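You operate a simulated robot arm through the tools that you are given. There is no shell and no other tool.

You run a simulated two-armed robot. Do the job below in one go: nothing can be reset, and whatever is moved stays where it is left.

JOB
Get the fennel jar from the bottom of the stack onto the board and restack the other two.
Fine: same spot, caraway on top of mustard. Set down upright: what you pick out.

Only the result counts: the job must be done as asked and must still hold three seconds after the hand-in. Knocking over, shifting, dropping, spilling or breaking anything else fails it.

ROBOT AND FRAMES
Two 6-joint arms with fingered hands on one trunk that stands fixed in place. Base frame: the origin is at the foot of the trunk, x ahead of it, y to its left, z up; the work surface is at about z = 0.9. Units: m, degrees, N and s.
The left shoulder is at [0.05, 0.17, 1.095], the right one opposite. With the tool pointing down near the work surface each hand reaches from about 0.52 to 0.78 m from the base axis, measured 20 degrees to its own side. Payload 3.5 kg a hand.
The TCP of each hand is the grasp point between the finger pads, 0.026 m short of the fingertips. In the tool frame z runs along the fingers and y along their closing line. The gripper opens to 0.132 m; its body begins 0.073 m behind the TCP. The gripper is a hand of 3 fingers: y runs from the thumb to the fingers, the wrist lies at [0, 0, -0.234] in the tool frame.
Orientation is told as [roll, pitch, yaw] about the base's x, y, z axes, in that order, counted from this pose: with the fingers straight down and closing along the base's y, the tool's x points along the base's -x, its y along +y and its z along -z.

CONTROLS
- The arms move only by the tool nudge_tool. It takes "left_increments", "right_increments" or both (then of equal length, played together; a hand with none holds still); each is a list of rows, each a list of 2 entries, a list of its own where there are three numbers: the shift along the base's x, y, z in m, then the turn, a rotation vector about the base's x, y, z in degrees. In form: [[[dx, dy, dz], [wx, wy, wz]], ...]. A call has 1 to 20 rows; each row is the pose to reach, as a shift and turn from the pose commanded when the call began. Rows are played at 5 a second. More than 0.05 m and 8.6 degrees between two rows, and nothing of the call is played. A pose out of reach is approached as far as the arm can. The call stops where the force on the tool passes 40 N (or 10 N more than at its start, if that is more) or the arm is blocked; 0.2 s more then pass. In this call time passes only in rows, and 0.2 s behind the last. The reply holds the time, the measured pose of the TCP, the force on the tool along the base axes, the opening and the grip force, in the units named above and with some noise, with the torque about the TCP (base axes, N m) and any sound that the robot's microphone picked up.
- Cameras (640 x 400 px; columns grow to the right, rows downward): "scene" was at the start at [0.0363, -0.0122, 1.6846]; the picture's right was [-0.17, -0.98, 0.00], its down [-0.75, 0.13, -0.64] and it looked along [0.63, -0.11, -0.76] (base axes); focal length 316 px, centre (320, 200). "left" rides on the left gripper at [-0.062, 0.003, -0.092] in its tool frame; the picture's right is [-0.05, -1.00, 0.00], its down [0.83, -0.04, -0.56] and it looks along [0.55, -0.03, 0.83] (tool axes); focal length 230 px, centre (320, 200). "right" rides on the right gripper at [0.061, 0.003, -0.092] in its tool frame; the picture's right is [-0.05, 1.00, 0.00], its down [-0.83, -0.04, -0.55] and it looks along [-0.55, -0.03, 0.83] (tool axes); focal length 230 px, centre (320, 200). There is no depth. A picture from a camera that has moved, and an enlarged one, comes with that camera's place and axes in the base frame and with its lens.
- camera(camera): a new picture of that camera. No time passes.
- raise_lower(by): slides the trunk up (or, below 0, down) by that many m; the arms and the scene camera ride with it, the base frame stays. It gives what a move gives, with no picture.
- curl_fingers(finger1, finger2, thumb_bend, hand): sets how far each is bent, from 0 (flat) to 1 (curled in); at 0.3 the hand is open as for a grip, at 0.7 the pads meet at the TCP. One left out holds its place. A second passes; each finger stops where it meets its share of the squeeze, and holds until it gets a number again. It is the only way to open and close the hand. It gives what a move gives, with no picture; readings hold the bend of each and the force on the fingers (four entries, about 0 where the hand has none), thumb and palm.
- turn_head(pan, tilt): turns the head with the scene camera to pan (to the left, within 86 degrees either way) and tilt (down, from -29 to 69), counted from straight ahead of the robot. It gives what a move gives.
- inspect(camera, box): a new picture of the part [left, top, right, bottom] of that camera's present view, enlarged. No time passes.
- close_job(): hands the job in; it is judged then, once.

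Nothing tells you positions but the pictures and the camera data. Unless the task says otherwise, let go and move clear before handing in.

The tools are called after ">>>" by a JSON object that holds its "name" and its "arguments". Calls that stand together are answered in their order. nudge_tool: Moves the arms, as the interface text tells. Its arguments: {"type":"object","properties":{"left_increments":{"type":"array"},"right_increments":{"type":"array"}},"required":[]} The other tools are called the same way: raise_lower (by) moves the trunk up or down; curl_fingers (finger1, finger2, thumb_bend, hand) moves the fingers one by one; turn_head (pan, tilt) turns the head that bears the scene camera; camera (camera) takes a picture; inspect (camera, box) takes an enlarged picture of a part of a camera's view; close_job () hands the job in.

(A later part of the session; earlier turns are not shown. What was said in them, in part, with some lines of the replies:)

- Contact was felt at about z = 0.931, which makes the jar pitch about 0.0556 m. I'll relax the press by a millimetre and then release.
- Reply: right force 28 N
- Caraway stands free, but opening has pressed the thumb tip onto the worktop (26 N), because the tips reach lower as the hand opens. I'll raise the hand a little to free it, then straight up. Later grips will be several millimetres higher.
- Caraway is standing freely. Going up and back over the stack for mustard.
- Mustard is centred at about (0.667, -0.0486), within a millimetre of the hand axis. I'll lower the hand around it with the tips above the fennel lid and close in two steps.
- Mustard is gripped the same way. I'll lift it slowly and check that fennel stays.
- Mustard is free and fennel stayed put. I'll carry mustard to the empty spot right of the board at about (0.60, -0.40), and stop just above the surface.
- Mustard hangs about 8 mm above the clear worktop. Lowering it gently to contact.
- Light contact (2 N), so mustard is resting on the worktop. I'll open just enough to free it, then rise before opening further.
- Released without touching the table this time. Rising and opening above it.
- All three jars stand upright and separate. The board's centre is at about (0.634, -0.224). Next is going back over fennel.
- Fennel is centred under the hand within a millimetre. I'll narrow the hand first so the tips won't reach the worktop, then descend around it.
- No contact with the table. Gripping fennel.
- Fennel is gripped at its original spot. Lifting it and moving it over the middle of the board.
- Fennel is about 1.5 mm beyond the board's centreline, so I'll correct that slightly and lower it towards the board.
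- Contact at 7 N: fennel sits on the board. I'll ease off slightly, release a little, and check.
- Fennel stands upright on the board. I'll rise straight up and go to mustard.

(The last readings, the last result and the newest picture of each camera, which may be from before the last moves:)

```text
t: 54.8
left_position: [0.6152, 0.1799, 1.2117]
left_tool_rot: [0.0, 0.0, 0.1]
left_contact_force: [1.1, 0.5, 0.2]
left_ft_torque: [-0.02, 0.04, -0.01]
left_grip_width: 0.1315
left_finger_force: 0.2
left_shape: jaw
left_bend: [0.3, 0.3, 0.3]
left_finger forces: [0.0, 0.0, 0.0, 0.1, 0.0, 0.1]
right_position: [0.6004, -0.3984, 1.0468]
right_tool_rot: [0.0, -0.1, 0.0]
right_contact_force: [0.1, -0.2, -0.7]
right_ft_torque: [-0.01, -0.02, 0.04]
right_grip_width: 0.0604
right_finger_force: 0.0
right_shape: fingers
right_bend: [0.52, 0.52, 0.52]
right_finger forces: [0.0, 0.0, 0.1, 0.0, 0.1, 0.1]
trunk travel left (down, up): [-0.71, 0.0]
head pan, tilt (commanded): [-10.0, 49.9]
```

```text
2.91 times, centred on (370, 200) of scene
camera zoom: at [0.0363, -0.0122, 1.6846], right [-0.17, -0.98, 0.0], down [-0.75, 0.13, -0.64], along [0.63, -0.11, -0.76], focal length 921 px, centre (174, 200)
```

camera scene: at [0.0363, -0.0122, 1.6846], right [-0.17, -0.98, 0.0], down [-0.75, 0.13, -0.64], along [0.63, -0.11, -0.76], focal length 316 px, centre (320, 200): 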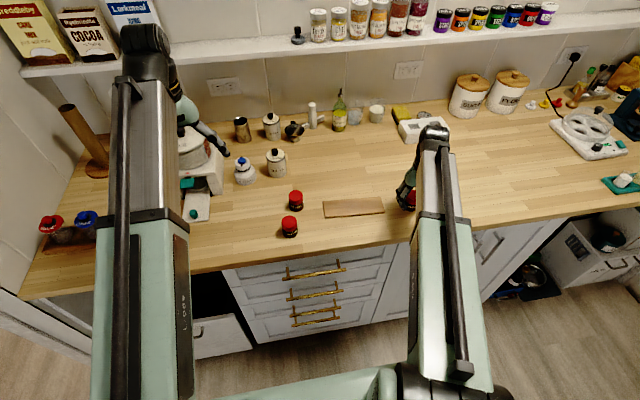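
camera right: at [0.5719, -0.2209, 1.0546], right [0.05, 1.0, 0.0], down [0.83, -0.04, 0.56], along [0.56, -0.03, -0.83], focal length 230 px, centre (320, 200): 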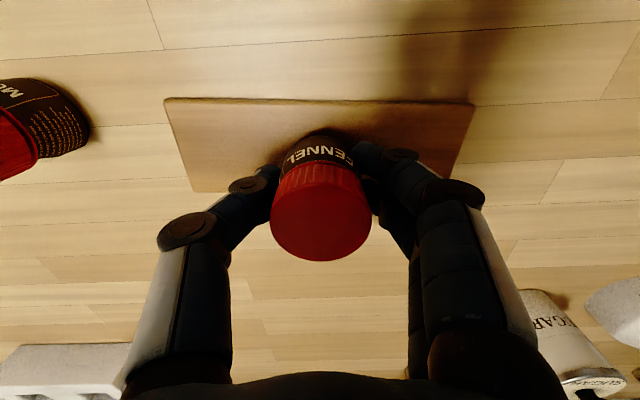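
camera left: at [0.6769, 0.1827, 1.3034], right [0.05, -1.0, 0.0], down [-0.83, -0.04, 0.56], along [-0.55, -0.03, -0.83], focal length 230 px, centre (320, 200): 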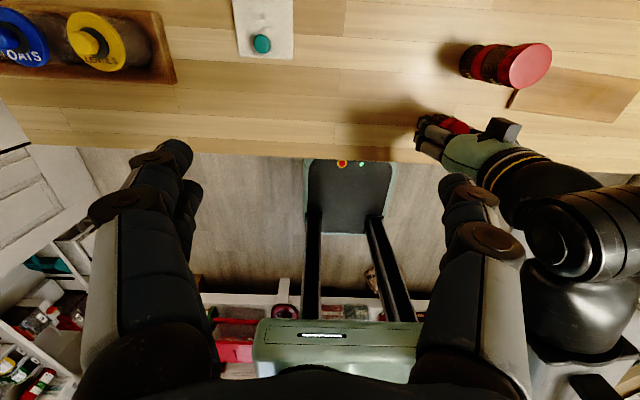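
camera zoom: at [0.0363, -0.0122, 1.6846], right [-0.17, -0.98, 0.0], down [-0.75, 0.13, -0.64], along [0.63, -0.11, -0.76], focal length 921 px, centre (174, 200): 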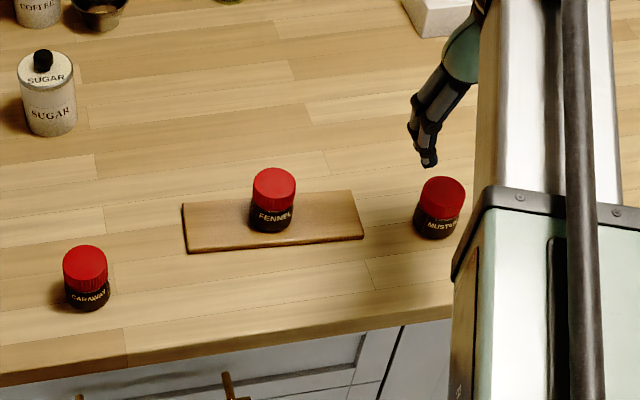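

Fennel is upright on the middle of the board, so next is picking up mustard with a tiny alignment correction.

>>> {"name": "nudge_tool", "arguments": {"right_increments": [[[-0.0006, 0.0007, -0.02], [0, 0, 0]], [[-0.0006, 0.0007, -0.05], [0, 0, 0]], [[-0.0006, 0.0007, -0.075], [0, 0, 0]], [[-0.0006, 0.0007, -0.09], [0, 0, 0]], [[-0.0006, 0.0007, -0.0985], [0, 0, 0]], [[-0.0006, 0.0007, -0.0985], [0, 0, 0]]]}}

>>> {"name": "curl_fingers", "arguments": {"hand": "right", "finger1": 0.56, "finger2": 0.56, "thumb_bend": 0.56}}

>>> {"name": "nudge_tool", "arguments": {"right_increments": [[[0, 0, -0.005], [0, 0, 0]], [[0, 0, -0.0099], [0, 0, 0]], [[0, 0, -0.0099], [0, 0, 0]]]}}

>>> {"name": "inspect", "arguments": {"camera": "right", "box": [200, 80, 460, 290]}}

```text
t: 56.2
left_position: [0.6136, 0.1789, 1.2126]
left_tool_rot: [0.0, 0.1, 0.1]
left_contact_force: [-1.0, -0.4, 0.4]
left_ft_torque: [0.01, -0.03, 0.03]
left_grip_width: 0.132
left_finger_force: 0.1
left_shape: jaw
left_bend: [0.3, 0.3, 0.3]
left_finger forces: [0.0, 0.0, 0.1, 0.0, 0.1, 0.1]
right_position: [0.6007, -0.398, 0.9496]
right_tool_rot: [0.0, -0.1, 0.0]
right_contact_force: [0.2, -0.2, 0.6]
right_ft_torque: [0.02, 0.01, 0.02]
right_grip_width: 0.0606
right_finger_force: 0.1
right_shape: fingers
right_bend: [0.52, 0.52, 0.52]
right_finger forces: [0.0, 0.0, 0.0, 0.1, 0.0, 0.0]
trunk travel left (down, up): [-0.71, 0.0]
head pan, tilt (commanded): [-10.0, 49.9]
```

```text
t: 57.2
left_position: [0.6151, 0.1782, 1.2114]
left_tool_rot: [0.0, -0.1, 0.2]
left_contact_force: [0.0, -0.1, -0.4]
left_ft_torque: [-0.02, 0.02, -0.02]
left_grip_width: 0.132
left_finger_force: 0.0
left_shape: jaw
left_bend: [0.3, 0.3, 0.3]
left_finger forces: [0.0, 0.1, 0.1, 0.0, 0.1, 0.1]
right_position: [0.6001, -0.3973, 0.949]
right_tool_rot: [0.1, -0.2, 0.0]
right_contact_force: [0.0, -0.1, -0.2]
right_ft_torque: [-0.03, 0.0, 0.0]
right_grip_width: 0.0485
right_finger_force: 0.0
right_shape: fingers
right_bend: [0.56, 0.56, 0.56]
right_finger forces: [0.1, 0.0, 0.0, 0.0, 0.1, 0.0]
trunk travel left (down, up): [-0.71, 0.0]
head pan, tilt (commanded): [-10.0, 49.9]
```

```text
t: 58.0
left_position: [0.6158, 0.1798, 1.2116]
left_tool_rot: [0.1, 0.0, 0.2]
left_contact_force: [0.8, 0.0, -0.3]
left_ft_torque: [-0.01, -0.01, -0.01]
left_grip_width: 0.1317
left_finger_force: 0.1
left_shape: jaw
left_bend: [0.3, 0.3, 0.3]
left_finger forces: [0.0, 0.0, 0.0, 0.0, 0.0, 0.0]
right_position: [0.5996, -0.3989, 0.9397]
right_tool_rot: [0.0, -0.1, 0.0]
right_contact_force: [0.0, 0.0, 0.3]
right_ft_torque: [-0.01, 0.01, 0.06]
right_grip_width: 0.0486
right_finger_force: 0.0
right_shape: fingers
right_bend: [0.56, 0.56, 0.56]
right_finger forces: [0.0, 0.0, 0.1, 0.1, 0.0, 0.0]
trunk travel left (down, up): [-0.71, 0.0]
head pan, tilt (commanded): [-10.0, 49.9]
```

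```text
1.90 times, centred on (330, 185) of right
camera zoom: at [0.5376, -0.3936, 1.0308], right [0.05, 1.0, 0.0], down [0.83, -0.04, 0.56], along [0.56, -0.03, -0.83], focal length 438 px, centre (301, 229)
```

zoom: 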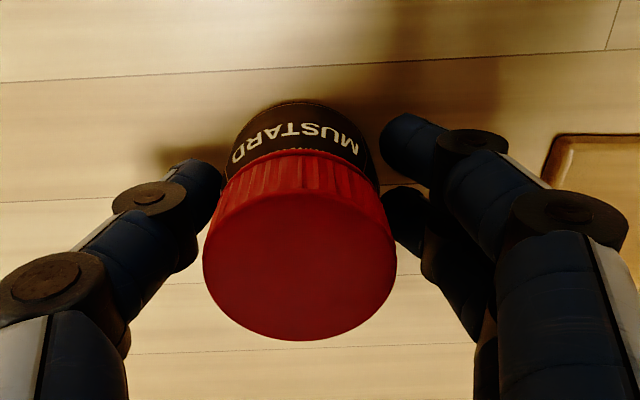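

Aligned with no contact. I'll grip mustard, lift it, and carry it back over the original spot.

>>> {"name": "curl_fingers", "arguments": {"hand": "right", "finger1": 0.68, "finger2": 0.68, "thumb_bend": 0.68}}

>>> {"name": "inspect", "arguments": {"camera": "right", "box": [200, 80, 460, 290]}}

```text
t: 59.0
left_position: [0.6149, 0.1802, 1.2122]
left_tool_rot: [0.0, 0.0, 0.1]
left_contact_force: [-0.2, -0.4, -0.6]
left_ft_torque: [0.0, -0.01, -0.01]
left_grip_width: 0.132
left_finger_force: 0.0
left_shape: jaw
left_bend: [0.3, 0.3, 0.3]
left_finger forces: [0.1, 0.0, 0.1, 0.0, 0.1, 0.0]
right_position: [0.5996, -0.398, 0.9395]
right_tool_rot: [-0.1, 0.0, 0.0]
right_contact_force: [-0.7, 0.2, -0.5]
right_ft_torque: [0.02, -0.03, 0.01]
right_grip_width: 0.039
right_finger_force: 13.1
right_shape: fingers
right_bend: [0.6, 0.59, 0.62]
right_finger forces: [6.2, 7.0, 0.1, 0.0, 13.2, 0.0]
trunk travel left (down, up): [-0.71, 0.0]
head pan, tilt (commanded): [-10.0, 49.9]
```

```text
1.90 times, centred on (330, 185) of right
camera zoom: at [0.5377, -0.3936, 1.0308], right [0.05, 1.0, 0.0], down [0.83, -0.04, 0.56], along [0.56, -0.03, -0.83], focal length 438 px, centre (301, 229)
```

zoom: 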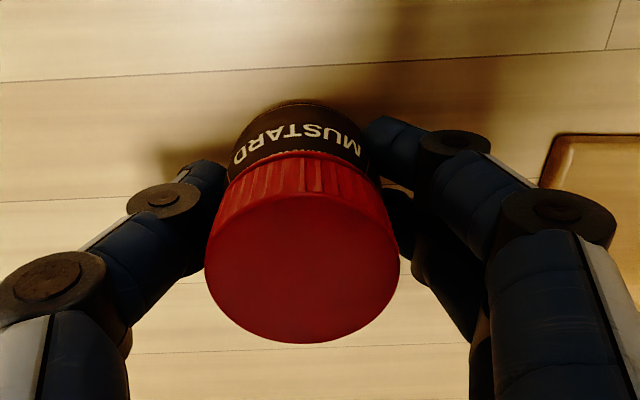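

Grip identical to before. Lifting high enough to clear fennel and carrying mustard back over the original spot, stopping about 1 cm above the worktop.

>>> {"name": "nudge_tool", "arguments": {"right_increments": [[[0, 0, 0.005], [0, 0, 0]], [[0, 0, 0.02], [0, 0, 0]], [[0, 0, 0.05], [0, 0, 0]], [[0, 0, 0.085], [0, 0, 0]], [[0, 0, 0.12], [0, 0, 0]], [[0.005, 0.025, 0.125], [0, 0, 0]], [[0.013, 0.065, 0.125], [0, 0, 0]], [[0.021, 0.105, 0.125], [0, 0, 0]], [[0.029, 0.145, 0.125], [0, 0, 0]], [[0.037, 0.185, 0.125], [0, 0, 0]], [[0.045, 0.225, 0.125], [0, 0, 0]], [[0.053, 0.265, 0.125], [0, 0, 0]], [[0.06, 0.305, 0.125], [0, 0, 0]], [[0.066, 0.335, 0.125], [0, 0, 0]], [[0.068, 0.3467, 0.125], [0, 0, 0]], [[0.068, 0.3467, 0.125], [0, 0, 0]]]}}

>>> {"name": "camera", "arguments": {"camera": "right"}}

>>> {"name": "inspect", "arguments": {"camera": "scene", "box": [220, 130, 440, 250]}}

```text
t: 62.4
left_position: [0.6153, 0.179, 1.2115]
left_tool_rot: [0.0, -0.1, 0.1]
left_contact_force: [0.0, -0.2, -0.1]
left_ft_torque: [0.02, -0.03, 0.01]
left_grip_width: 0.1318
left_finger_force: 0.0
left_shape: jaw
left_bend: [0.3, 0.3, 0.3]
left_finger forces: [0.1, 0.1, 0.0, 0.1, 0.1, 0.1]
right_position: [0.6675, -0.0512, 1.0633]
right_tool_rot: [-0.1, -0.1, 0.1]
right_contact_force: [-0.7, 0.0, -0.8]
right_ft_torque: [0.01, -0.02, -0.02]
right_grip_width: 0.039
right_finger_force: 13.7
right_shape: fingers
right_bend: [0.6, 0.59, 0.62]
right_finger forces: [6.1, 7.1, 0.0, 0.0, 13.0, 0.1]
trunk travel left (down, up): [-0.71, 0.0]
head pan, tilt (commanded): [-10.0, 49.9]
```

```text
taken
camera right: at [0.6056, -0.0471, 1.1555], right [0.05, 1.0, 0.0], down [0.83, -0.04, 0.56], along [0.56, -0.03, -0.83], focal length 230 px, centre (320, 200)
```

right: 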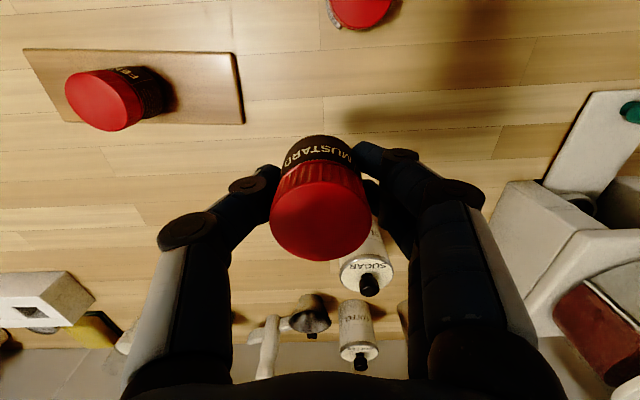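

```text
2.91 times, centred on (330, 190) of scene
camera zoom: at [0.0363, -0.0122, 1.6846], right [-0.17, -0.98, 0.0], down [-0.75, 0.13, -0.64], along [0.63, -0.11, -0.76], focal length 921 px, centre (291, 229)
```

zoom: 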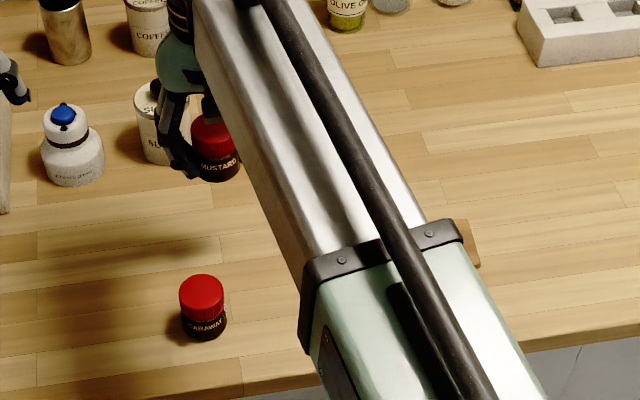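

Mustard is over the original spot; fennel and caraway are undisturbed. Lowering.

>>> {"name": "nudge_tool", "arguments": {"right_increments": [[[0, 0, -0.03], [0, 0, 0]], [[0, 0, -0.06], [0, 0, 0]], [[0, 0, -0.09], [0, 0, 0]], [[0, 0, -0.11], [0, 0, 0]], [[0, 0, -0.119], [0, 0, 0]], [[0, 0, -0.119], [0, 0, 0]]]}}

>>> {"name": "nudge_tool", "arguments": {"right_increments": [[[0, 0, -0.002], [0, 0, 0]], [[0, 0, -0.004], [0, 0, 0]], [[0, 0, -0.005], [0, 0, 0]], [[0, 0, -0.005], [0, 0, 0]]]}}

>>> {"name": "inspect", "arguments": {"camera": "right", "box": [200, 80, 460, 290]}}

```text
t: 63.8
left_position: [0.6152, 0.1788, 1.2122]
left_tool_rot: [0.0, 0.0, 0.1]
left_contact_force: [-0.3, -0.7, 0.1]
left_ft_torque: [0.0, -0.01, 0.0]
left_grip_width: 0.1318
left_finger_force: 0.1
left_shape: jaw
left_bend: [0.3, 0.3, 0.3]
left_finger forces: [0.0, 0.1, 0.0, 0.0, 0.0, 0.0]
right_position: [0.6683, -0.0522, 0.9455]
right_tool_rot: [0.0, -0.1, 0.1]
right_contact_force: [-0.4, 0.6, 0.0]
right_ft_torque: [0.01, 0.01, -0.02]
right_grip_width: 0.039
right_finger_force: 12.9
right_shape: fingers
right_bend: [0.6, 0.59, 0.62]
right_finger forces: [6.2, 7.3, 0.0, 0.0, 13.1, 0.0]
trunk travel left (down, up): [-0.71, 0.0]
head pan, tilt (commanded): [-10.0, 49.9]
```

```text
t: 64.8
left_position: [0.6155, 0.1798, 1.212]
left_tool_rot: [0.0, 0.0, 0.2]
left_contact_force: [0.1, 0.2, 0.2]
left_ft_torque: [0.0, 0.01, -0.02]
left_grip_width: 0.1318
left_finger_force: 0.2
left_shape: jaw
left_bend: [0.3, 0.3, 0.3]
left_finger forces: [0.0, 0.1, 0.0, 0.0, 0.0, 0.1]
right_position: [0.6673, -0.052, 0.9398]
right_tool_rot: [0.1, -0.1, 0.1]
right_contact_force: [1.0, -0.7, -0.6]
right_ft_torque: [-0.01, 0.03, -0.02]
right_grip_width: 0.039
right_finger_force: 13.2
right_shape: fingers
right_bend: [0.6, 0.59, 0.62]
right_finger forces: [6.4, 7.3, 0.0, 0.1, 12.9, 0.1]
trunk travel left (down, up): [-0.71, 0.0]
head pan, tilt (commanded): [-10.0, 49.9]
```

```text
1.90 times, centred on (330, 185) of right
camera zoom: at [0.6054, -0.0473, 1.0318], right [0.05, 1.0, 0.0], down [0.83, -0.04, 0.56], along [0.56, -0.03, -0.83], focal length 438 px, centre (301, 229)
```

zoom: 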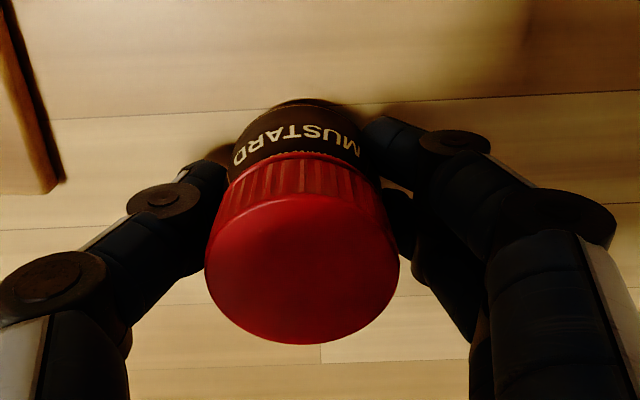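

>>> {"name": "nudge_tool", "arguments": {"right_increments": [[[0, 0, -0.0007], [0, 0, 0]], [[0, 0, -0.0014], [0, 0, 0]], [[0, 0, -0.0014], [0, 0, 0]]]}}

```text
t: 65.6
left_position: [0.6145, 0.18, 1.2118]
left_tool_rot: [0.0, -0.1, 0.1]
left_contact_force: [0.6, -0.5, 0.4]
left_ft_torque: [0.01, 0.01, 0.01]
left_grip_width: 0.1316
left_finger_force: 0.0
left_shape: jaw
left_bend: [0.3, 0.3, 0.3]
left_finger forces: [0.1, 0.1, 0.1, 0.0, 0.0, 0.0]
right_position: [0.6681, -0.0508, 0.9386]
right_tool_rot: [0.0, -0.2, 0.0]
right_contact_force: [-0.2, -0.4, -0.4]
right_ft_torque: [0.0, -0.01, 0.01]
right_grip_width: 0.0393
right_finger_force: 13.2
right_shape: fingers
right_bend: [0.6, 0.59, 0.62]
right_finger forces: [6.3, 7.3, 0.0, 0.0, 13.0, 0.0]
trunk travel left (down, up): [-0.71, 0.0]
head pan, tilt (commanded): [-10.0, 49.9]
```

>>> {"name": "nudge_tool", "arguments": {"right_increments": [[[0, 0, -0.0007], [0, 0, 0]], [[0, 0, -0.0007], [0, 0, 0]]]}}

```text
t: 66.2
left_position: [0.6146, 0.1796, 1.2111]
left_tool_rot: [0.1, 0.1, 0.2]
left_contact_force: [0.5, 0.4, 0.2]
left_ft_torque: [0.0, -0.04, -0.03]
left_grip_width: 0.1316
left_finger_force: 0.0
left_shape: jaw
left_bend: [0.3, 0.3, 0.3]
left_finger forces: [0.0, 0.1, 0.0, 0.0, 0.1, 0.0]
right_position: [0.6687, -0.0518, 0.939]
right_tool_rot: [0.0, -0.1, 0.0]
right_contact_force: [-0.1, -0.5, 0.6]
right_ft_torque: [-0.03, 0.01, 0.0]
right_grip_width: 0.0388
right_finger_force: 13.3
right_shape: fingers
right_bend: [0.6, 0.59, 0.62]
right_finger forces: [6.3, 7.5, 0.0, 0.0, 13.3, 0.1]
trunk travel left (down, up): [-0.71, 0.0]
head pan, tilt (commanded): [-10.0, 49.9]
```

>>> {"name": "nudge_tool", "arguments": {"right_increments": [[[0, 0, -0.0006], [0, 0, 0]], [[0, 0, -0.0006], [0, 0, 0]]]}}

```text
t: 66.8
left_position: [0.6158, 0.1803, 1.2112]
left_tool_rot: [-0.1, 0.0, 0.1]
left_contact_force: [0.1, 0.5, 0.1]
left_ft_torque: [-0.02, 0.0, 0.04]
left_grip_width: 0.1318
left_finger_force: 0.1
left_shape: jaw
left_bend: [0.3, 0.3, 0.3]
left_finger forces: [0.0, 0.1, 0.0, 0.0, 0.1, 0.0]
right_position: [0.6673, -0.0514, 0.9385]
right_tool_rot: [0.0, -0.1, 0.0]
right_contact_force: [0.6, 0.1, 3.6]
right_ft_torque: [0.01, 0.05, -0.02]
right_grip_width: 0.0386
right_finger_force: 14.1
right_shape: fingers
right_bend: [0.6, 0.59, 0.62]
right_finger forces: [6.6, 7.8, 0.0, 0.1, 13.4, 0.0]
trunk travel left (down, up): [-0.71, 0.0]
head pan, tilt (commanded): [-10.0, 49.9]
```

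Contact at 3.6 N: mustard rests on the worktop at the original spot. Releasing slightly.

>>> {"name": "curl_fingers", "arguments": {"hand": "right", "finger1": 0.56, "finger2": 0.56, "thumb_bend": 0.56}}

>>> {"name": "inspect", "arguments": {"camera": "right", "box": [200, 80, 460, 290]}}

```text
t: 67.8
left_position: [0.6165, 0.1791, 1.2106]
left_tool_rot: [0.0, 0.0, 0.1]
left_contact_force: [-0.1, 0.5, 0.7]
left_ft_torque: [0.05, -0.01, 0.01]
left_grip_width: 0.1317
left_finger_force: 0.0
left_shape: jaw
left_bend: [0.3, 0.3, 0.3]
left_finger forces: [0.1, 0.0, 0.1, 0.0, 0.0, 0.0]
right_position: [0.6674, -0.052, 0.9383]
right_tool_rot: [0.0, -0.1, -0.1]
right_contact_force: [0.5, -1.1, -0.3]
right_ft_torque: [-0.01, -0.01, 0.0]
right_grip_width: 0.0474
right_finger_force: 0.0
right_shape: fingers
right_bend: [0.56, 0.56, 0.56]
right_finger forces: [0.1, 0.1, 0.0, 0.1, 0.0, 0.1]
trunk travel left (down, up): [-0.71, 0.0]
head pan, tilt (commanded): [-10.0, 49.9]
```

```text
1.90 times, centred on (330, 185) of right
camera zoom: at [0.6054, -0.0474, 1.0292], right [0.05, 1.0, 0.0], down [0.83, -0.04, 0.56], along [0.56, -0.03, -0.83], focal length 438 px, centre (301, 229)
```

zoom: 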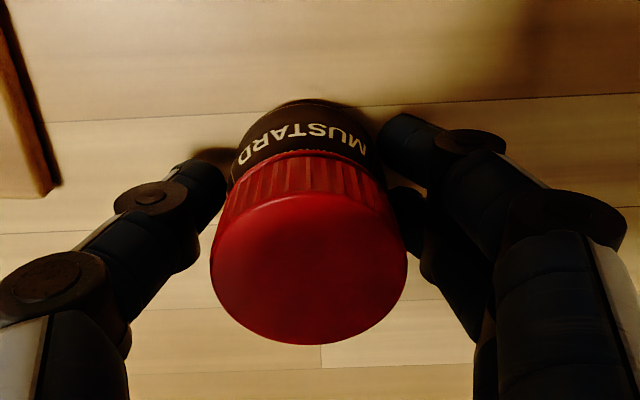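

Mustard stands at the original spot. Rising and going to caraway.

>>> {"name": "nudge_tool", "arguments": {"right_increments": [[[0, 0, 0.01], [0, 0, 0]], [[0, 0, 0.03], [0, 0, 0]], [[0, 0, 0.06], [0, 0, 0]], [[0, 0, 0.1], [0, 0, 0]], [[0, 0, 0.11], [0, 0, 0]], [[-0.03, 0.01, 0.11], [0, 0, 0]], [[-0.06, 0.02, 0.11], [0, 0, 0]], [[-0.085, 0.03, 0.11], [0, 0, 0]], [[-0.0927, 0.0321, 0.11], [0, 0, 0]], [[-0.0927, 0.0321, 0.11], [0, 0, 0]]]}}

>>> {"name": "curl_fingers", "arguments": {"hand": "right", "finger1": 0.52, "finger2": 0.52, "thumb_bend": 0.52}}

>>> {"name": "camera", "arguments": {"camera": "right"}}

>>> {"name": "inspect", "arguments": {"camera": "right", "box": [260, 70, 380, 190]}}

>>> {"name": "inspect", "arguments": {"camera": "scene", "box": [220, 130, 440, 250]}}

```text
t: 70.0
left_position: [0.6149, 0.1785, 1.212]
left_tool_rot: [0.0, 0.1, 0.2]
left_contact_force: [0.2, -0.5, 0.0]
left_ft_torque: [0.0, 0.01, -0.02]
left_grip_width: 0.1318
left_finger_force: 0.1
left_shape: jaw
left_bend: [0.3, 0.3, 0.3]
left_finger forces: [0.0, 0.0, 0.0, 0.0, 0.0, 0.0]
right_position: [0.5754, -0.0187, 1.0484]
right_tool_rot: [-0.1, 0.0, 0.0]
right_contact_force: [0.6, 0.2, -0.8]
right_ft_torque: [-0.02, 0.0, 0.0]
right_grip_width: 0.0468
right_finger_force: 0.1
right_shape: fingers
right_bend: [0.56, 0.56, 0.56]
right_finger forces: [0.0, 0.0, 0.0, 0.0, 0.1, 0.0]
trunk travel left (down, up): [-0.71, 0.0]
head pan, tilt (commanded): [-10.0, 49.9]
```

```text
t: 71.0
left_position: [0.6158, 0.1789, 1.2124]
left_tool_rot: [0.0, 0.0, 0.1]
left_contact_force: [0.1, 0.3, 1.0]
left_ft_torque: [0.01, -0.01, 0.02]
left_grip_width: 0.132
left_finger_force: 0.3
left_shape: jaw
left_bend: [0.3, 0.3, 0.3]
left_finger forces: [0.1, 0.1, 0.0, 0.0, 0.0, 0.0]
right_position: [0.5764, -0.0186, 1.0487]
right_tool_rot: [0.0, -0.1, 0.0]
right_contact_force: [-0.1, 0.1, -0.4]
right_ft_torque: [0.01, -0.01, -0.02]
right_grip_width: 0.0606
right_finger_force: 0.0
right_shape: fingers
right_bend: [0.52, 0.52, 0.52]
right_finger forces: [0.1, 0.1, 0.0, 0.1, 0.1, 0.0]
trunk travel left (down, up): [-0.71, 0.0]
head pan, tilt (commanded): [-10.0, 49.9]
```

```text
taken
camera right: at [0.5129, -0.015, 1.1399], right [0.05, 1.0, 0.0], down [0.83, -0.04, 0.56], along [0.56, -0.03, -0.83], focal length 230 px, centre (320, 200)
```

right: 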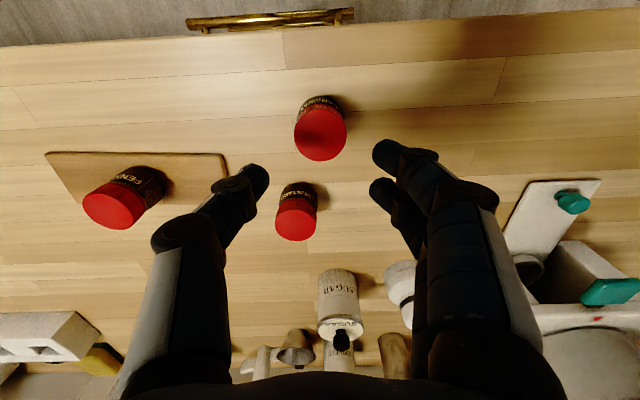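

```text
3.33 times, centred on (320, 130) of right
camera zoom: at [0.5129, -0.015, 1.1399], right [0.05, 1.0, 0.0], down [0.83, -0.04, 0.56], along [0.56, -0.03, -0.83], focal length 767 px, centre (320, 433)
```

zoom: 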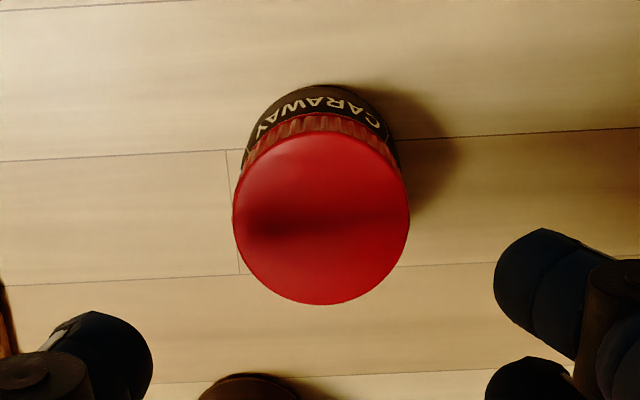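

```text
2.91 times, centred on (330, 190) of scene
camera zoom: at [0.0363, -0.0121, 1.6846], right [-0.17, -0.98, 0.0], down [-0.75, 0.13, -0.64], along [0.63, -0.11, -0.76], focal length 921 px, centre (291, 229)
```

zoom: 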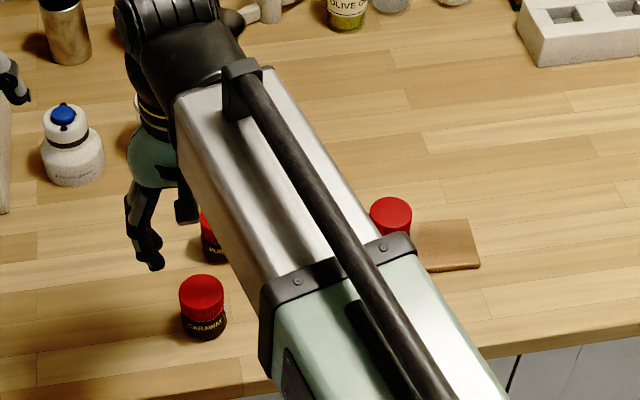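

Caraway is almost aligned, needing only a 1.3 mm correction. Descending around it as before.

>>> {"name": "nudge_tool", "arguments": {"right_increments": [[[-0.0013, 0.0004, -0.02], [0, 0, 0]], [[-0.0013, 0.0004, -0.05], [0, 0, 0]], [[-0.0013, 0.0004, -0.075], [0, 0, 0]], [[-0.0013, 0.0004, -0.09], [0, 0, 0]], [[-0.0013, 0.0004, -0.0985], [0, 0, 0]], [[-0.0013, 0.0004, -0.0985], [0, 0, 0]]]}}

>>> {"name": "curl_fingers", "arguments": {"hand": "right", "finger1": 0.56, "finger2": 0.56, "thumb_bend": 0.56}}

>>> {"name": "nudge_tool", "arguments": {"right_increments": [[[0, 0, -0.005], [0, 0, 0]], [[0, 0, -0.0099], [0, 0, 0]], [[0, 0, -0.0099], [0, 0, 0]]]}}

>>> {"name": "inspect", "arguments": {"camera": "right", "box": [200, 80, 460, 290]}}

```text
t: 72.4
left_position: [0.6149, 0.1796, 1.2112]
left_tool_rot: [0.0, 0.0, 0.0]
left_contact_force: [0.2, 0.0, -0.6]
left_ft_torque: [-0.03, 0.0, -0.01]
left_grip_width: 0.1319
left_finger_force: 0.0
left_shape: jaw
left_bend: [0.3, 0.3, 0.3]
left_finger forces: [0.0, 0.0, 0.0, 0.0, 0.0, 0.0]
right_position: [0.5727, -0.0185, 0.9481]
right_tool_rot: [0.0, -0.1, 0.0]
right_contact_force: [0.5, -0.6, 0.8]
right_ft_torque: [0.02, 0.0, -0.01]
right_grip_width: 0.0603
right_finger_force: 0.1
right_shape: fingers
right_bend: [0.52, 0.52, 0.52]
right_finger forces: [0.1, 0.0, 0.0, 0.0, 0.0, 0.1]
trunk travel left (down, up): [-0.71, 0.0]
head pan, tilt (commanded): [-10.0, 49.9]
```

```text
t: 73.4
left_position: [0.6147, 0.1787, 1.2121]
left_tool_rot: [0.1, 0.0, 0.1]
left_contact_force: [0.1, 0.0, 0.0]
left_ft_torque: [0.0, -0.02, 0.03]
left_grip_width: 0.1318
left_finger_force: 0.0
left_shape: jaw
left_bend: [0.3, 0.3, 0.3]
left_finger forces: [0.0, 0.0, 0.0, 0.1, 0.0, 0.0]
right_position: [0.5747, -0.0194, 0.9495]
right_tool_rot: [0.0, -0.1, 0.0]
right_contact_force: [0.4, -0.1, 0.2]
right_ft_torque: [0.0, 0.01, 0.01]
right_grip_width: 0.0484
right_finger_force: 0.1
right_shape: fingers
right_bend: [0.56, 0.56, 0.56]
right_finger forces: [0.0, 0.0, 0.0, 0.1, 0.0, 0.0]
trunk travel left (down, up): [-0.71, 0.0]
head pan, tilt (commanded): [-10.0, 49.9]
```

```text
t: 74.2
left_position: [0.6148, 0.1787, 1.2116]
left_tool_rot: [0.0, 0.0, 0.1]
left_contact_force: [-1.1, -0.7, -0.1]
left_ft_torque: [-0.01, 0.03, -0.03]
left_grip_width: 0.1318
left_finger_force: 0.1
left_shape: jaw
left_bend: [0.3, 0.3, 0.3]
left_finger forces: [0.1, 0.1, 0.1, 0.0, 0.0, 0.0]
right_position: [0.5745, -0.0181, 0.9384]
right_tool_rot: [0.0, -0.1, 0.0]
right_contact_force: [-0.6, -0.5, -0.4]
right_ft_torque: [-0.01, -0.02, 0.02]
right_grip_width: 0.0487
right_finger_force: 0.0
right_shape: fingers
right_bend: [0.56, 0.56, 0.56]
right_finger forces: [0.0, 0.0, 0.0, 0.1, 0.0, 0.0]
trunk travel left (down, up): [-0.71, 0.0]
head pan, tilt (commanded): [-10.0, 49.9]
```

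```text
1.90 times, centred on (330, 185) of right
camera zoom: at [0.5112, -0.0144, 1.0307], right [0.05, 1.0, 0.0], down [0.83, -0.04, 0.56], along [0.56, -0.03, -0.83], focal length 438 px, centre (301, 229)
```

zoom: 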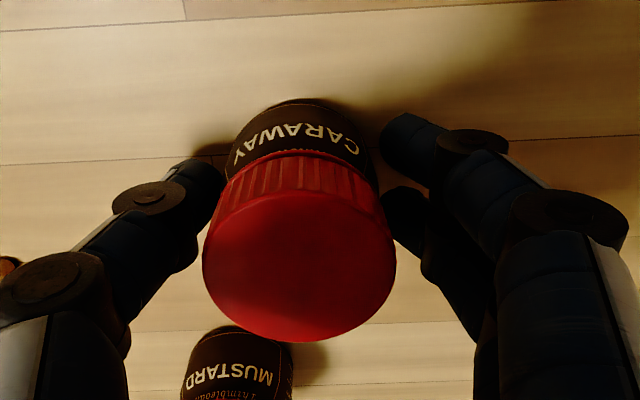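

Clean approach. Gripping caraway.

>>> {"name": "curl_fingers", "arguments": {"hand": "right", "finger1": 0.68, "finger2": 0.68, "thumb_bend": 0.68}}

>>> {"name": "inspect", "arguments": {"camera": "right", "box": [200, 80, 460, 290]}}

```text
t: 75.2
left_position: [0.6147, 0.1791, 1.2119]
left_tool_rot: [0.0, 0.0, 0.1]
left_contact_force: [0.7, 0.5, 0.5]
left_ft_torque: [0.05, 0.01, -0.01]
left_grip_width: 0.132
left_finger_force: 0.1
left_shape: jaw
left_bend: [0.3, 0.3, 0.3]
left_finger forces: [0.1, 0.0, 0.0, 0.0, 0.0, 0.0]
right_position: [0.573, -0.0191, 0.9389]
right_tool_rot: [0.0, -0.1, 0.0]
right_contact_force: [0.6, 0.6, -0.3]
right_ft_torque: [-0.04, 0.03, -0.01]
right_grip_width: 0.0391
right_finger_force: 13.2
right_shape: fingers
right_bend: [0.6, 0.59, 0.62]
right_finger forces: [6.3, 7.0, 0.1, 0.0, 13.0, 0.0]
trunk travel left (down, up): [-0.71, 0.0]
head pan, tilt (commanded): [-10.0, 49.9]
```

```text
1.90 times, centred on (330, 185) of right
camera zoom: at [0.5112, -0.0144, 1.0307], right [0.05, 1.0, 0.0], down [0.83, -0.04, 0.56], along [0.56, -0.03, -0.83], focal length 438 px, centre (301, 229)
```

zoom: 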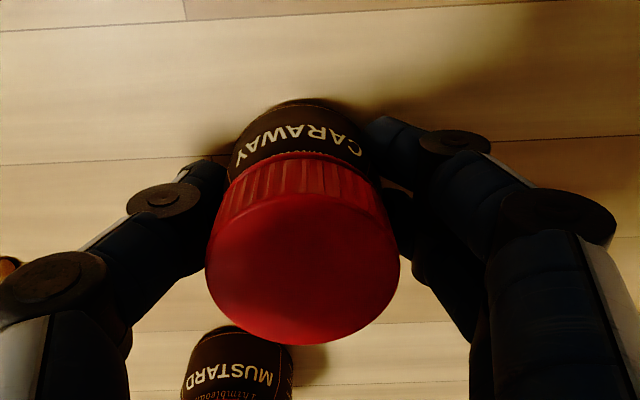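

Same grip again. I'll lift caraway straight up, move over mustard, and check the alignment before lowering.

>>> {"name": "nudge_tool", "arguments": {"right_increments": [[[0, 0, 0.005], [0, 0, 0]], [[0, 0, 0.02], [0, 0, 0]], [[0, 0, 0.05], [0, 0, 0]], [[0, 0, 0.085], [0, 0, 0]], [[0, 0, 0.11], [0, 0, 0]], [[0, 0, 0.11], [0, 0, 0]], [[0.02, -0.007, 0.11], [0, 0, 0]], [[0.05, -0.017, 0.11], [0, 0, 0]], [[0.08, -0.027, 0.11], [0, 0, 0]], [[0.094, -0.032, 0.11], [0, 0, 0]], [[0.094, -0.032, 0.11], [0, 0, 0]]]}}

>>> {"name": "camera", "arguments": {"camera": "right"}}

>>> {"name": "inspect", "arguments": {"camera": "right", "box": [220, 80, 440, 280]}}

>>> {"name": "inspect", "arguments": {"camera": "scene", "box": [250, 150, 340, 220]}}

```text
t: 77.6
left_position: [0.615, 0.1788, 1.2113]
left_tool_rot: [-0.1, 0.0, 0.1]
left_contact_force: [0.0, 0.7, -0.2]
left_ft_torque: [0.01, 0.01, -0.02]
left_grip_width: 0.1319
left_finger_force: 0.0
left_shape: jaw
left_bend: [0.3, 0.3, 0.3]
left_finger forces: [0.1, 0.0, 0.0, 0.1, 0.1, 0.1]
right_position: [0.6677, -0.0502, 1.0499]
right_tool_rot: [0.0, -0.1, 0.0]
right_contact_force: [0.7, 0.6, -0.3]
right_ft_torque: [0.03, 0.0, -0.02]
right_grip_width: 0.0388
right_finger_force: 12.9
right_shape: fingers
right_bend: [0.6, 0.59, 0.62]
right_finger forces: [6.2, 7.1, 0.0, 0.0, 13.0, 0.1]
trunk travel left (down, up): [-0.71, 0.0]
head pan, tilt (commanded): [-10.0, 49.9]
```

```text
taken
camera right: at [0.6056, -0.0473, 1.1407], right [0.05, 1.0, 0.0], down [0.83, -0.04, 0.56], along [0.56, -0.03, -0.83], focal length 230 px, centre (320, 200)
```

right: 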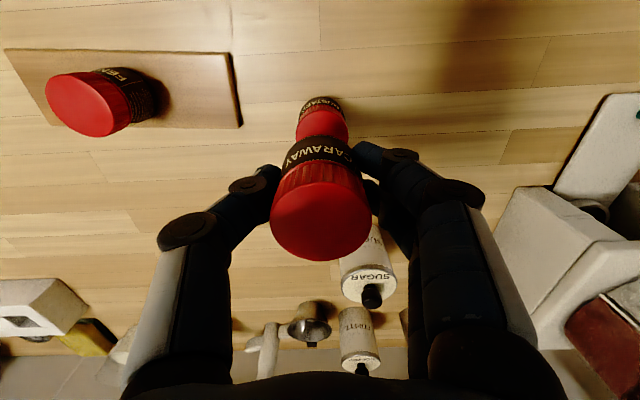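

```text
2.00 times, centred on (330, 180) of right
camera zoom: at [0.6056, -0.0473, 1.1407], right [0.05, 1.0, 0.0], down [0.83, -0.04, 0.56], along [0.56, -0.03, -0.83], focal length 460 px, centre (300, 240)
```

zoom: 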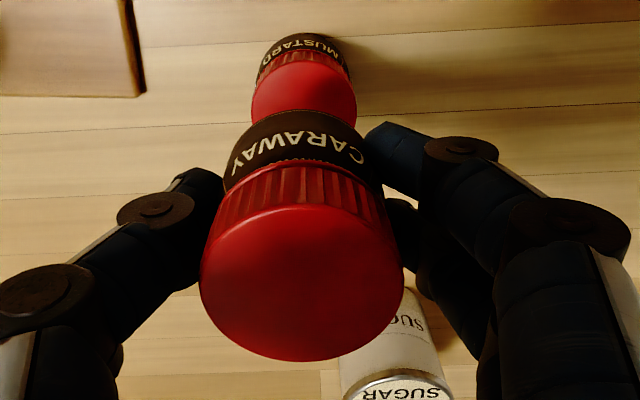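

```text
5.71 times, centred on (295, 185) of scene
camera zoom: at [0.0363, -0.0121, 1.6846], right [-0.17, -0.98, 0.0], down [-0.75, 0.13, -0.64], along [0.63, -0.11, -0.76], focal length 1809 px, centre (463, 286)
```

zoom: 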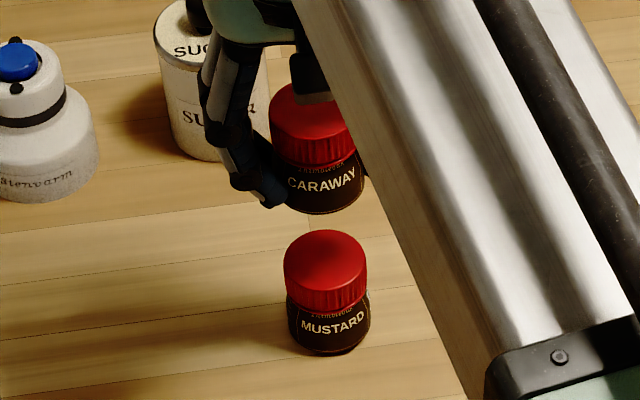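

Mustard sits exactly where fennel was in the scene view, and caraway is lined up above it. I'll lower caraway to just above contact, then go in small steps.

>>> {"name": "nudge_tool", "arguments": {"right_increments": [[[0, 0, -0.015], [0, 0, 0]], [[0, 0, -0.03], [0, 0, 0]], [[0, 0, -0.042], [0, 0, 0]], [[0, 0, -0.05], [0, 0, 0]], [[0, 0, -0.05], [0, 0, 0]]]}}

>>> {"name": "inspect", "arguments": {"camera": "scene", "box": [250, 150, 340, 220]}}

>>> {"name": "inspect", "arguments": {"camera": "right", "box": [220, 80, 440, 280]}}

```text
t: 78.8
left_position: [0.6157, 0.1794, 1.2112]
left_tool_rot: [0.0, -0.1, 0.1]
left_contact_force: [0.1, 0.2, 0.8]
left_ft_torque: [0.0, -0.02, -0.02]
left_grip_width: 0.1317
left_finger_force: 0.0
left_shape: jaw
left_bend: [0.3, 0.3, 0.3]
left_finger forces: [0.1, 0.0, 0.0, 0.1, 0.1, 0.0]
right_position: [0.6677, -0.0509, 0.9989]
right_tool_rot: [0.0, -0.2, 0.0]
right_contact_force: [-0.6, 0.8, -1.1]
right_ft_torque: [0.01, 0.01, 0.02]
right_grip_width: 0.0389
right_finger_force: 13.4
right_shape: fingers
right_bend: [0.6, 0.59, 0.62]
right_finger forces: [6.3, 7.1, 0.0, 0.0, 13.0, 0.0]
trunk travel left (down, up): [-0.71, 0.0]
head pan, tilt (commanded): [-10.0, 49.9]
```

```text
5.71 times, centred on (295, 185) of scene
camera zoom: at [0.0363, -0.0121, 1.6846], right [-0.17, -0.98, 0.0], down [-0.75, 0.13, -0.64], along [0.63, -0.11, -0.76], focal length 1809 px, centre (463, 286)
```

zoom: 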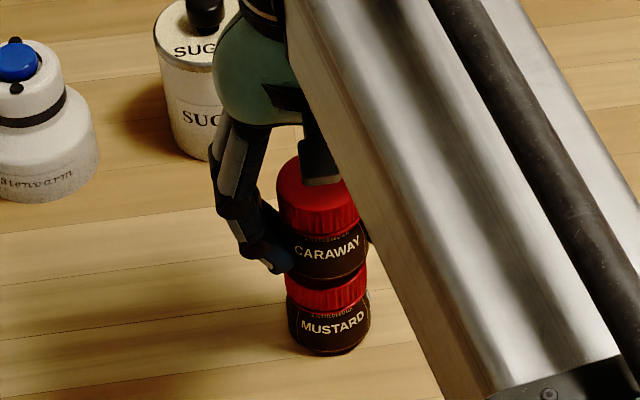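

```text
2.00 times, centred on (330, 180) of right
camera zoom: at [0.6052, -0.0471, 1.0904], right [0.05, 1.0, 0.0], down [0.83, -0.04, 0.56], along [0.56, -0.03, -0.83], focal length 460 px, centre (300, 240)
```

zoom: 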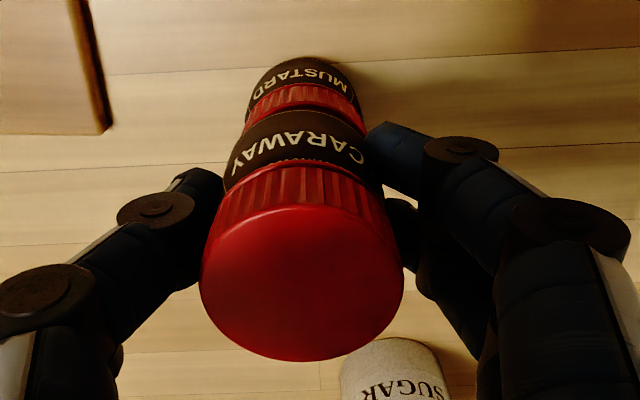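

Alignment looks good from both views. Stepping down to contact.

>>> {"name": "nudge_tool", "arguments": {"right_increments": [[[0, 0, -0.001], [0, 0, 0]], [[0, 0, -0.002], [0, 0, 0]], [[0, 0, -0.003], [0, 0, 0]], [[0, 0, -0.003], [0, 0, 0]]]}}

>>> {"name": "nudge_tool", "arguments": {"right_increments": [[[0, 0, -0.0007], [0, 0, 0]], [[0, 0, -0.0014], [0, 0, 0]], [[0, 0, -0.0014], [0, 0, 0]]]}}

```text
t: 79.8
left_position: [0.6148, 0.1794, 1.2111]
left_tool_rot: [0.0, -0.1, 0.1]
left_contact_force: [0.5, -0.4, 0.3]
left_ft_torque: [0.0, 0.01, 0.03]
left_grip_width: 0.1323
left_finger_force: 0.1
left_shape: jaw
left_bend: [0.3, 0.3, 0.3]
left_finger forces: [0.0, 0.0, 0.0, 0.1, 0.1, 0.1]
right_position: [0.6687, -0.051, 0.9967]
right_tool_rot: [0.1, -0.1, 0.0]
right_contact_force: [0.4, 0.0, -0.1]
right_ft_torque: [0.0, 0.0, 0.0]
right_grip_width: 0.0389
right_finger_force: 13.5
right_shape: fingers
right_bend: [0.6, 0.59, 0.62]
right_finger forces: [6.3, 7.1, 0.0, 0.1, 13.0, 0.0]
trunk travel left (down, up): [-0.71, 0.0]
head pan, tilt (commanded): [-10.0, 49.9]
```

```text
t: 80.6
left_position: [0.616, 0.1789, 1.2107]
left_tool_rot: [0.0, 0.1, 0.1]
left_contact_force: [0.5, 0.1, -0.5]
left_ft_torque: [0.04, 0.01, -0.02]
left_grip_width: 0.1316
left_finger_force: 0.1
left_shape: jaw
left_bend: [0.3, 0.3, 0.3]
left_finger forces: [0.0, 0.0, 0.1, 0.0, 0.0, 0.0]
right_position: [0.6674, -0.0505, 0.9944]
right_tool_rot: [0.0, 0.0, 0.1]
right_contact_force: [-0.8, -0.5, 0.3]
right_ft_torque: [-0.01, 0.0, 0.0]
right_grip_width: 0.0393
right_finger_force: 13.1
right_shape: fingers
right_bend: [0.6, 0.59, 0.62]
right_finger forces: [6.3, 7.1, 0.1, 0.1, 13.0, 0.0]
trunk travel left (down, up): [-0.71, 0.0]
head pan, tilt (commanded): [-10.0, 49.9]
```

>>> {"name": "nudge_tool", "arguments": {"right_increments": [[[0, 0, -0.0007], [0, 0, 0]], [[0, 0, -0.0012], [0, 0, 0]], [[0, 0, -0.0012], [0, 0, 0]]]}}

```text
t: 81.4
left_position: [0.6139, 0.1786, 1.2111]
left_tool_rot: [0.1, -0.1, 0.1]
left_contact_force: [0.0, -0.2, 0.0]
left_ft_torque: [-0.06, -0.02, -0.03]
left_grip_width: 0.1318
left_finger_force: 0.1
left_shape: jaw
left_bend: [0.3, 0.3, 0.3]
left_finger forces: [0.1, 0.1, 0.0, 0.1, 0.0, 0.1]
right_position: [0.6681, -0.0513, 0.9951]
right_tool_rot: [0.1, -0.1, -0.1]
right_contact_force: [1.0, -0.5, 3.0]
right_ft_torque: [0.01, -0.02, 0.01]
right_grip_width: 0.0388
right_finger_force: 13.9
right_shape: fingers
right_bend: [0.6, 0.59, 0.62]
right_finger forces: [6.4, 7.5, 0.0, 0.0, 13.5, 0.0]
trunk travel left (down, up): [-0.71, 0.0]
head pan, tilt (commanded): [-10.0, 49.9]
```

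Light contact of 3 N on top of mustard. I'll release in small steps so neither jar gets pushed.

>>> {"name": "curl_fingers", "arguments": {"hand": "right", "finger1": 0.59, "finger2": 0.585, "thumb_bend": 0.595}}

>>> {"name": "curl_fingers", "arguments": {"hand": "right", "finger1": 0.57, "finger2": 0.57, "thumb_bend": 0.57}}

>>> {"name": "curl_fingers", "arguments": {"hand": "right", "finger1": 0.54, "finger2": 0.54, "thumb_bend": 0.54}}

>>> {"name": "inspect", "arguments": {"camera": "right", "box": [220, 80, 440, 280]}}

>>> {"name": "inspect", "arguments": {"camera": "scene", "box": [250, 150, 340, 220]}}

```text
t: 82.4
left_position: [0.6149, 0.1789, 1.2117]
left_tool_rot: [0.0, 0.1, 0.1]
left_contact_force: [0.1, 0.5, -0.8]
left_ft_torque: [-0.01, 0.03, -0.03]
left_grip_width: 0.132
left_finger_force: 0.0
left_shape: jaw
left_bend: [0.3, 0.3, 0.3]
left_finger forces: [0.1, 0.0, 0.0, 0.1, 0.0, 0.0]
right_position: [0.6679, -0.0502, 0.9929]
right_tool_rot: [0.0, -0.1, 0.0]
right_contact_force: [0.2, -0.7, 3.6]
right_ft_torque: [0.04, -0.06, 0.0]
right_grip_width: 0.0417
right_finger_force: 2.0
right_shape: fingers
right_bend: [0.59, 0.57, 0.58]
right_finger forces: [0.8, 1.2, 0.0, 0.1, 2.2, 0.1]
trunk travel left (down, up): [-0.71, 0.0]
head pan, tilt (commanded): [-10.0, 49.9]
```

```text
t: 83.4
left_position: [0.6146, 0.1804, 1.2109]
left_tool_rot: [0.0, 0.0, 0.1]
left_contact_force: [-0.8, 0.4, 0.2]
left_ft_torque: [0.0, -0.03, 0.02]
left_grip_width: 0.1317
left_finger_force: 0.0
left_shape: jaw
left_bend: [0.3, 0.3, 0.3]
left_finger forces: [0.1, 0.1, 0.1, 0.0, 0.0, 0.0]
right_position: [0.6677, -0.0525, 0.9943]
right_tool_rot: [0.0, -0.1, 0.0]
right_contact_force: [0.1, -0.1, -0.5]
right_ft_torque: [0.03, 0.0, 0.02]
right_grip_width: 0.0473
right_finger_force: 0.0
right_shape: fingers
right_bend: [0.56, 0.56, 0.56]
right_finger forces: [0.0, 0.0, 0.0, 0.0, 0.1, 0.0]
trunk travel left (down, up): [-0.71, 0.0]
head pan, tilt (commanded): [-10.0, 49.9]
```

```text
t: 84.4
left_position: [0.6156, 0.1795, 1.212]
left_tool_rot: [0.0, 0.0, 0.1]
left_contact_force: [0.9, 0.7, 0.3]
left_ft_torque: [0.04, -0.02, -0.02]
left_grip_width: 0.1317
left_finger_force: 0.1
left_shape: jaw
left_bend: [0.3, 0.3, 0.3]
left_finger forces: [0.1, 0.1, 0.0, 0.1, 0.1, 0.1]
right_position: [0.668, -0.0505, 0.9935]
right_tool_rot: [-0.1, -0.1, 0.0]
right_contact_force: [-0.5, -0.7, -0.1]
right_ft_torque: [0.03, -0.02, -0.01]
right_grip_width: 0.0537
right_finger_force: 0.1
right_shape: fingers
right_bend: [0.54, 0.54, 0.54]
right_finger forces: [0.1, 0.1, 0.0, 0.1, 0.1, 0.1]
trunk travel left (down, up): [-0.71, 0.0]
head pan, tilt (commanded): [-10.0, 49.9]
```

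```text
2.00 times, centred on (330, 180) of right
camera zoom: at [0.6054, -0.0469, 1.0852], right [0.05, 1.0, 0.0], down [0.83, -0.04, 0.56], along [0.56, -0.03, -0.83], focal length 460 px, centre (300, 240)
```

zoom: 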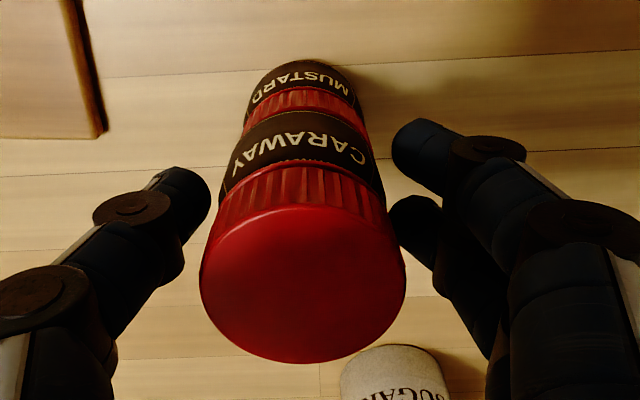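

```text
5.71 times, centred on (295, 185) of scene
camera zoom: at [0.0363, -0.0121, 1.6846], right [-0.17, -0.98, 0.0], down [-0.75, 0.13, -0.64], along [0.63, -0.11, -0.76], focal length 1809 px, centre (463, 286)
```

zoom: 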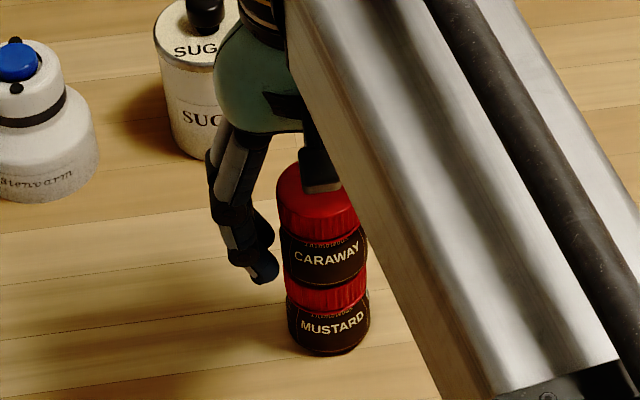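

Caraway is stacked on mustard and the fingers are clear on all sides. Rising straight up and backing away to the start pose.

>>> {"name": "nudge_tool", "arguments": {"right_increments": [[[0, 0, 0.015], [0, 0, 0]], [[0, 0, 0.04], [0, 0, 0]], [[0, 0, 0.08], [0, 0, 0]], [[0, 0, 0.12], [0, 0, 0]], [[0, 0, 0.16], [0, 0, 0]], [[0, 0, 0.2], [0, 0, 0]], [[-0.02, -0.035, 0.217], [0, 0, 0]], [[-0.05, -0.07, 0.217], [0, 0, 0]], [[-0.08, -0.105, 0.217], [0, 0, 0]], [[-0.11, -0.14, 0.217], [0, 0, 0]], [[-0.14, -0.17, 0.217], [0, 0, 0]], [[-0.15, -0.173, 0.217], [0, 0, 0]], [[-0.15, -0.173, 0.217], [0, 0, 0]]]}}

>>> {"name": "camera", "arguments": {"camera": "scene"}}

>>> {"name": "inspect", "arguments": {"camera": "scene", "box": [250, 150, 340, 220]}}

>>> {"name": "inspect", "arguments": {"camera": "scene", "box": [220, 130, 400, 242]}}

>>> {"name": "camera", "arguments": {"camera": "right"}}

>>> {"name": "camera", "arguments": {"camera": "left"}}

```text
t: 87.2
left_position: [0.6149, 0.1778, 1.2113]
left_tool_rot: [0.0, 0.0, 0.1]
left_contact_force: [0.5, 0.8, -1.0]
left_ft_torque: [0.01, 0.0, 0.02]
left_grip_width: 0.1321
left_finger_force: 0.1
left_shape: jaw
left_bend: [0.3, 0.3, 0.3]
left_finger forces: [0.0, 0.0, 0.0, 0.1, 0.0, 0.0]
right_position: [0.5169, -0.2247, 1.2094]
right_tool_rot: [0.0, -0.2, -0.1]
right_contact_force: [0.0, 0.0, 0.7]
right_ft_torque: [0.01, 0.01, 0.05]
right_grip_width: 0.0535
right_finger_force: 0.0
right_shape: fingers
right_bend: [0.54, 0.54, 0.54]
right_finger forces: [0.1, 0.0, 0.1, 0.1, 0.0, 0.1]
trunk travel left (down, up): [-0.71, 0.0]
head pan, tilt (commanded): [-10.0, 49.9]
```

```text
taken
camera scene: at [0.0362, -0.0124, 1.6846], right [-0.17, -0.98, 0.0], down [-0.75, 0.13, -0.64], along [0.63, -0.11, -0.76], focal length 316 px, centre (320, 200)
```

scene: 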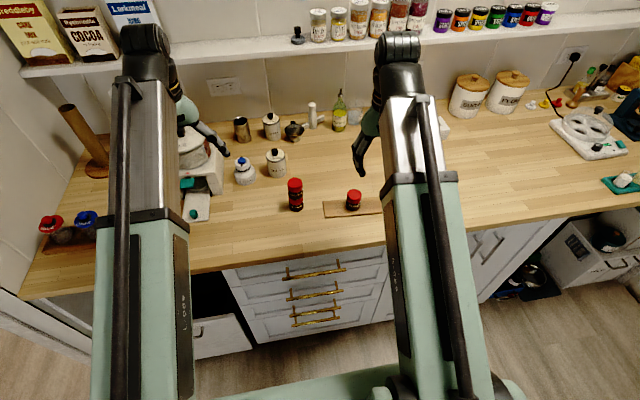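

```text
5.71 times, centred on (295, 185) of scene
camera zoom: at [0.0362, -0.0124, 1.6846], right [-0.17, -0.98, 0.0], down [-0.75, 0.13, -0.64], along [0.63, -0.11, -0.76], focal length 1809 px, centre (463, 286)
```

zoom: 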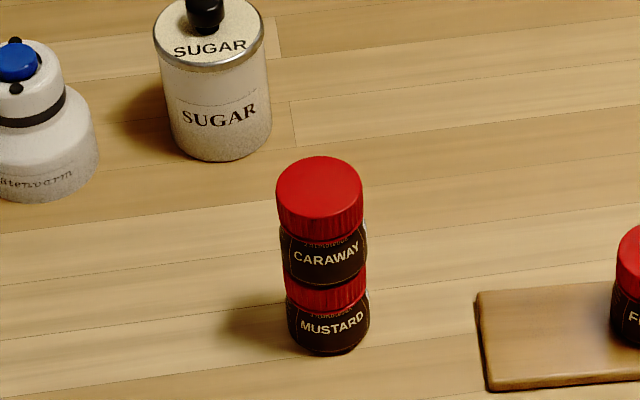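

```text
3.56 times, centred on (310, 186) of scene
camera zoom: at [0.0362, -0.0124, 1.6846], right [-0.17, -0.98, 0.0], down [-0.75, 0.13, -0.64], along [0.63, -0.11, -0.76], focal length 1125 px, centre (356, 250)
```

zoom: 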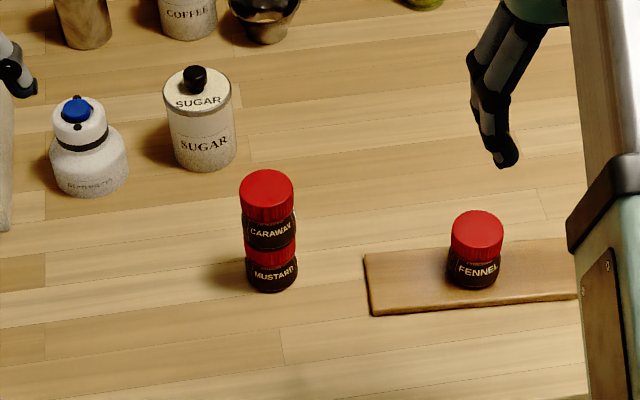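

```text
taken
camera right: at [0.4553, -0.2203, 1.3021], right [0.05, 1.0, 0.0], down [0.83, -0.04, 0.56], along [0.56, -0.03, -0.83], focal length 230 px, centre (320, 200)
```

right: 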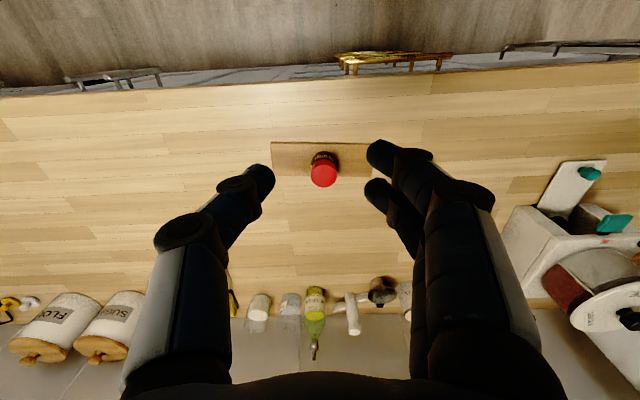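

```text
taken
camera left: at [0.6769, 0.1825, 1.3035], right [0.05, -1.0, 0.0], down [-0.83, -0.04, 0.56], along [-0.55, -0.03, -0.83], focal length 230 px, centre (320, 200)
```

left: 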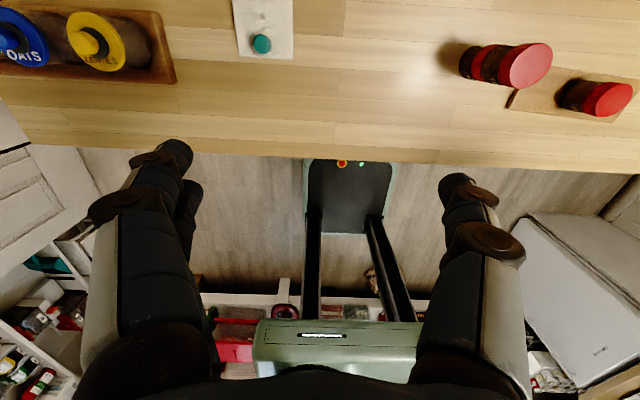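

Fennel stands upright in the middle of the board. Caraway sits squarely on mustard at the original spot, with the base at the same pixels as before. The board and nearby items haven't moved and the hand is clear, so I'm handing in.

>>> {"name": "close_job", "arguments": {}}

```text
The job is handed in.
```

The fennel jar is standing upright in the middle of the board, and caraway is stacked on mustard where the original stack stood. I've handed the job in, but the reply didn't say whether it passed.

- **Position:** in the last pictures, the new stack's base lines up with where fennel stood before. I estimate it's within about a millimetre.
- **Surroundings:** the board and the items near the stack look unmoved. The right hand is empty and back at its start pose.
- **One rough moment:** when I first set caraway down at its temporary spot, the thumb pressed the worktop at about 26 N. The jar stayed upright. I gripped higher after that and it didn't happen again.
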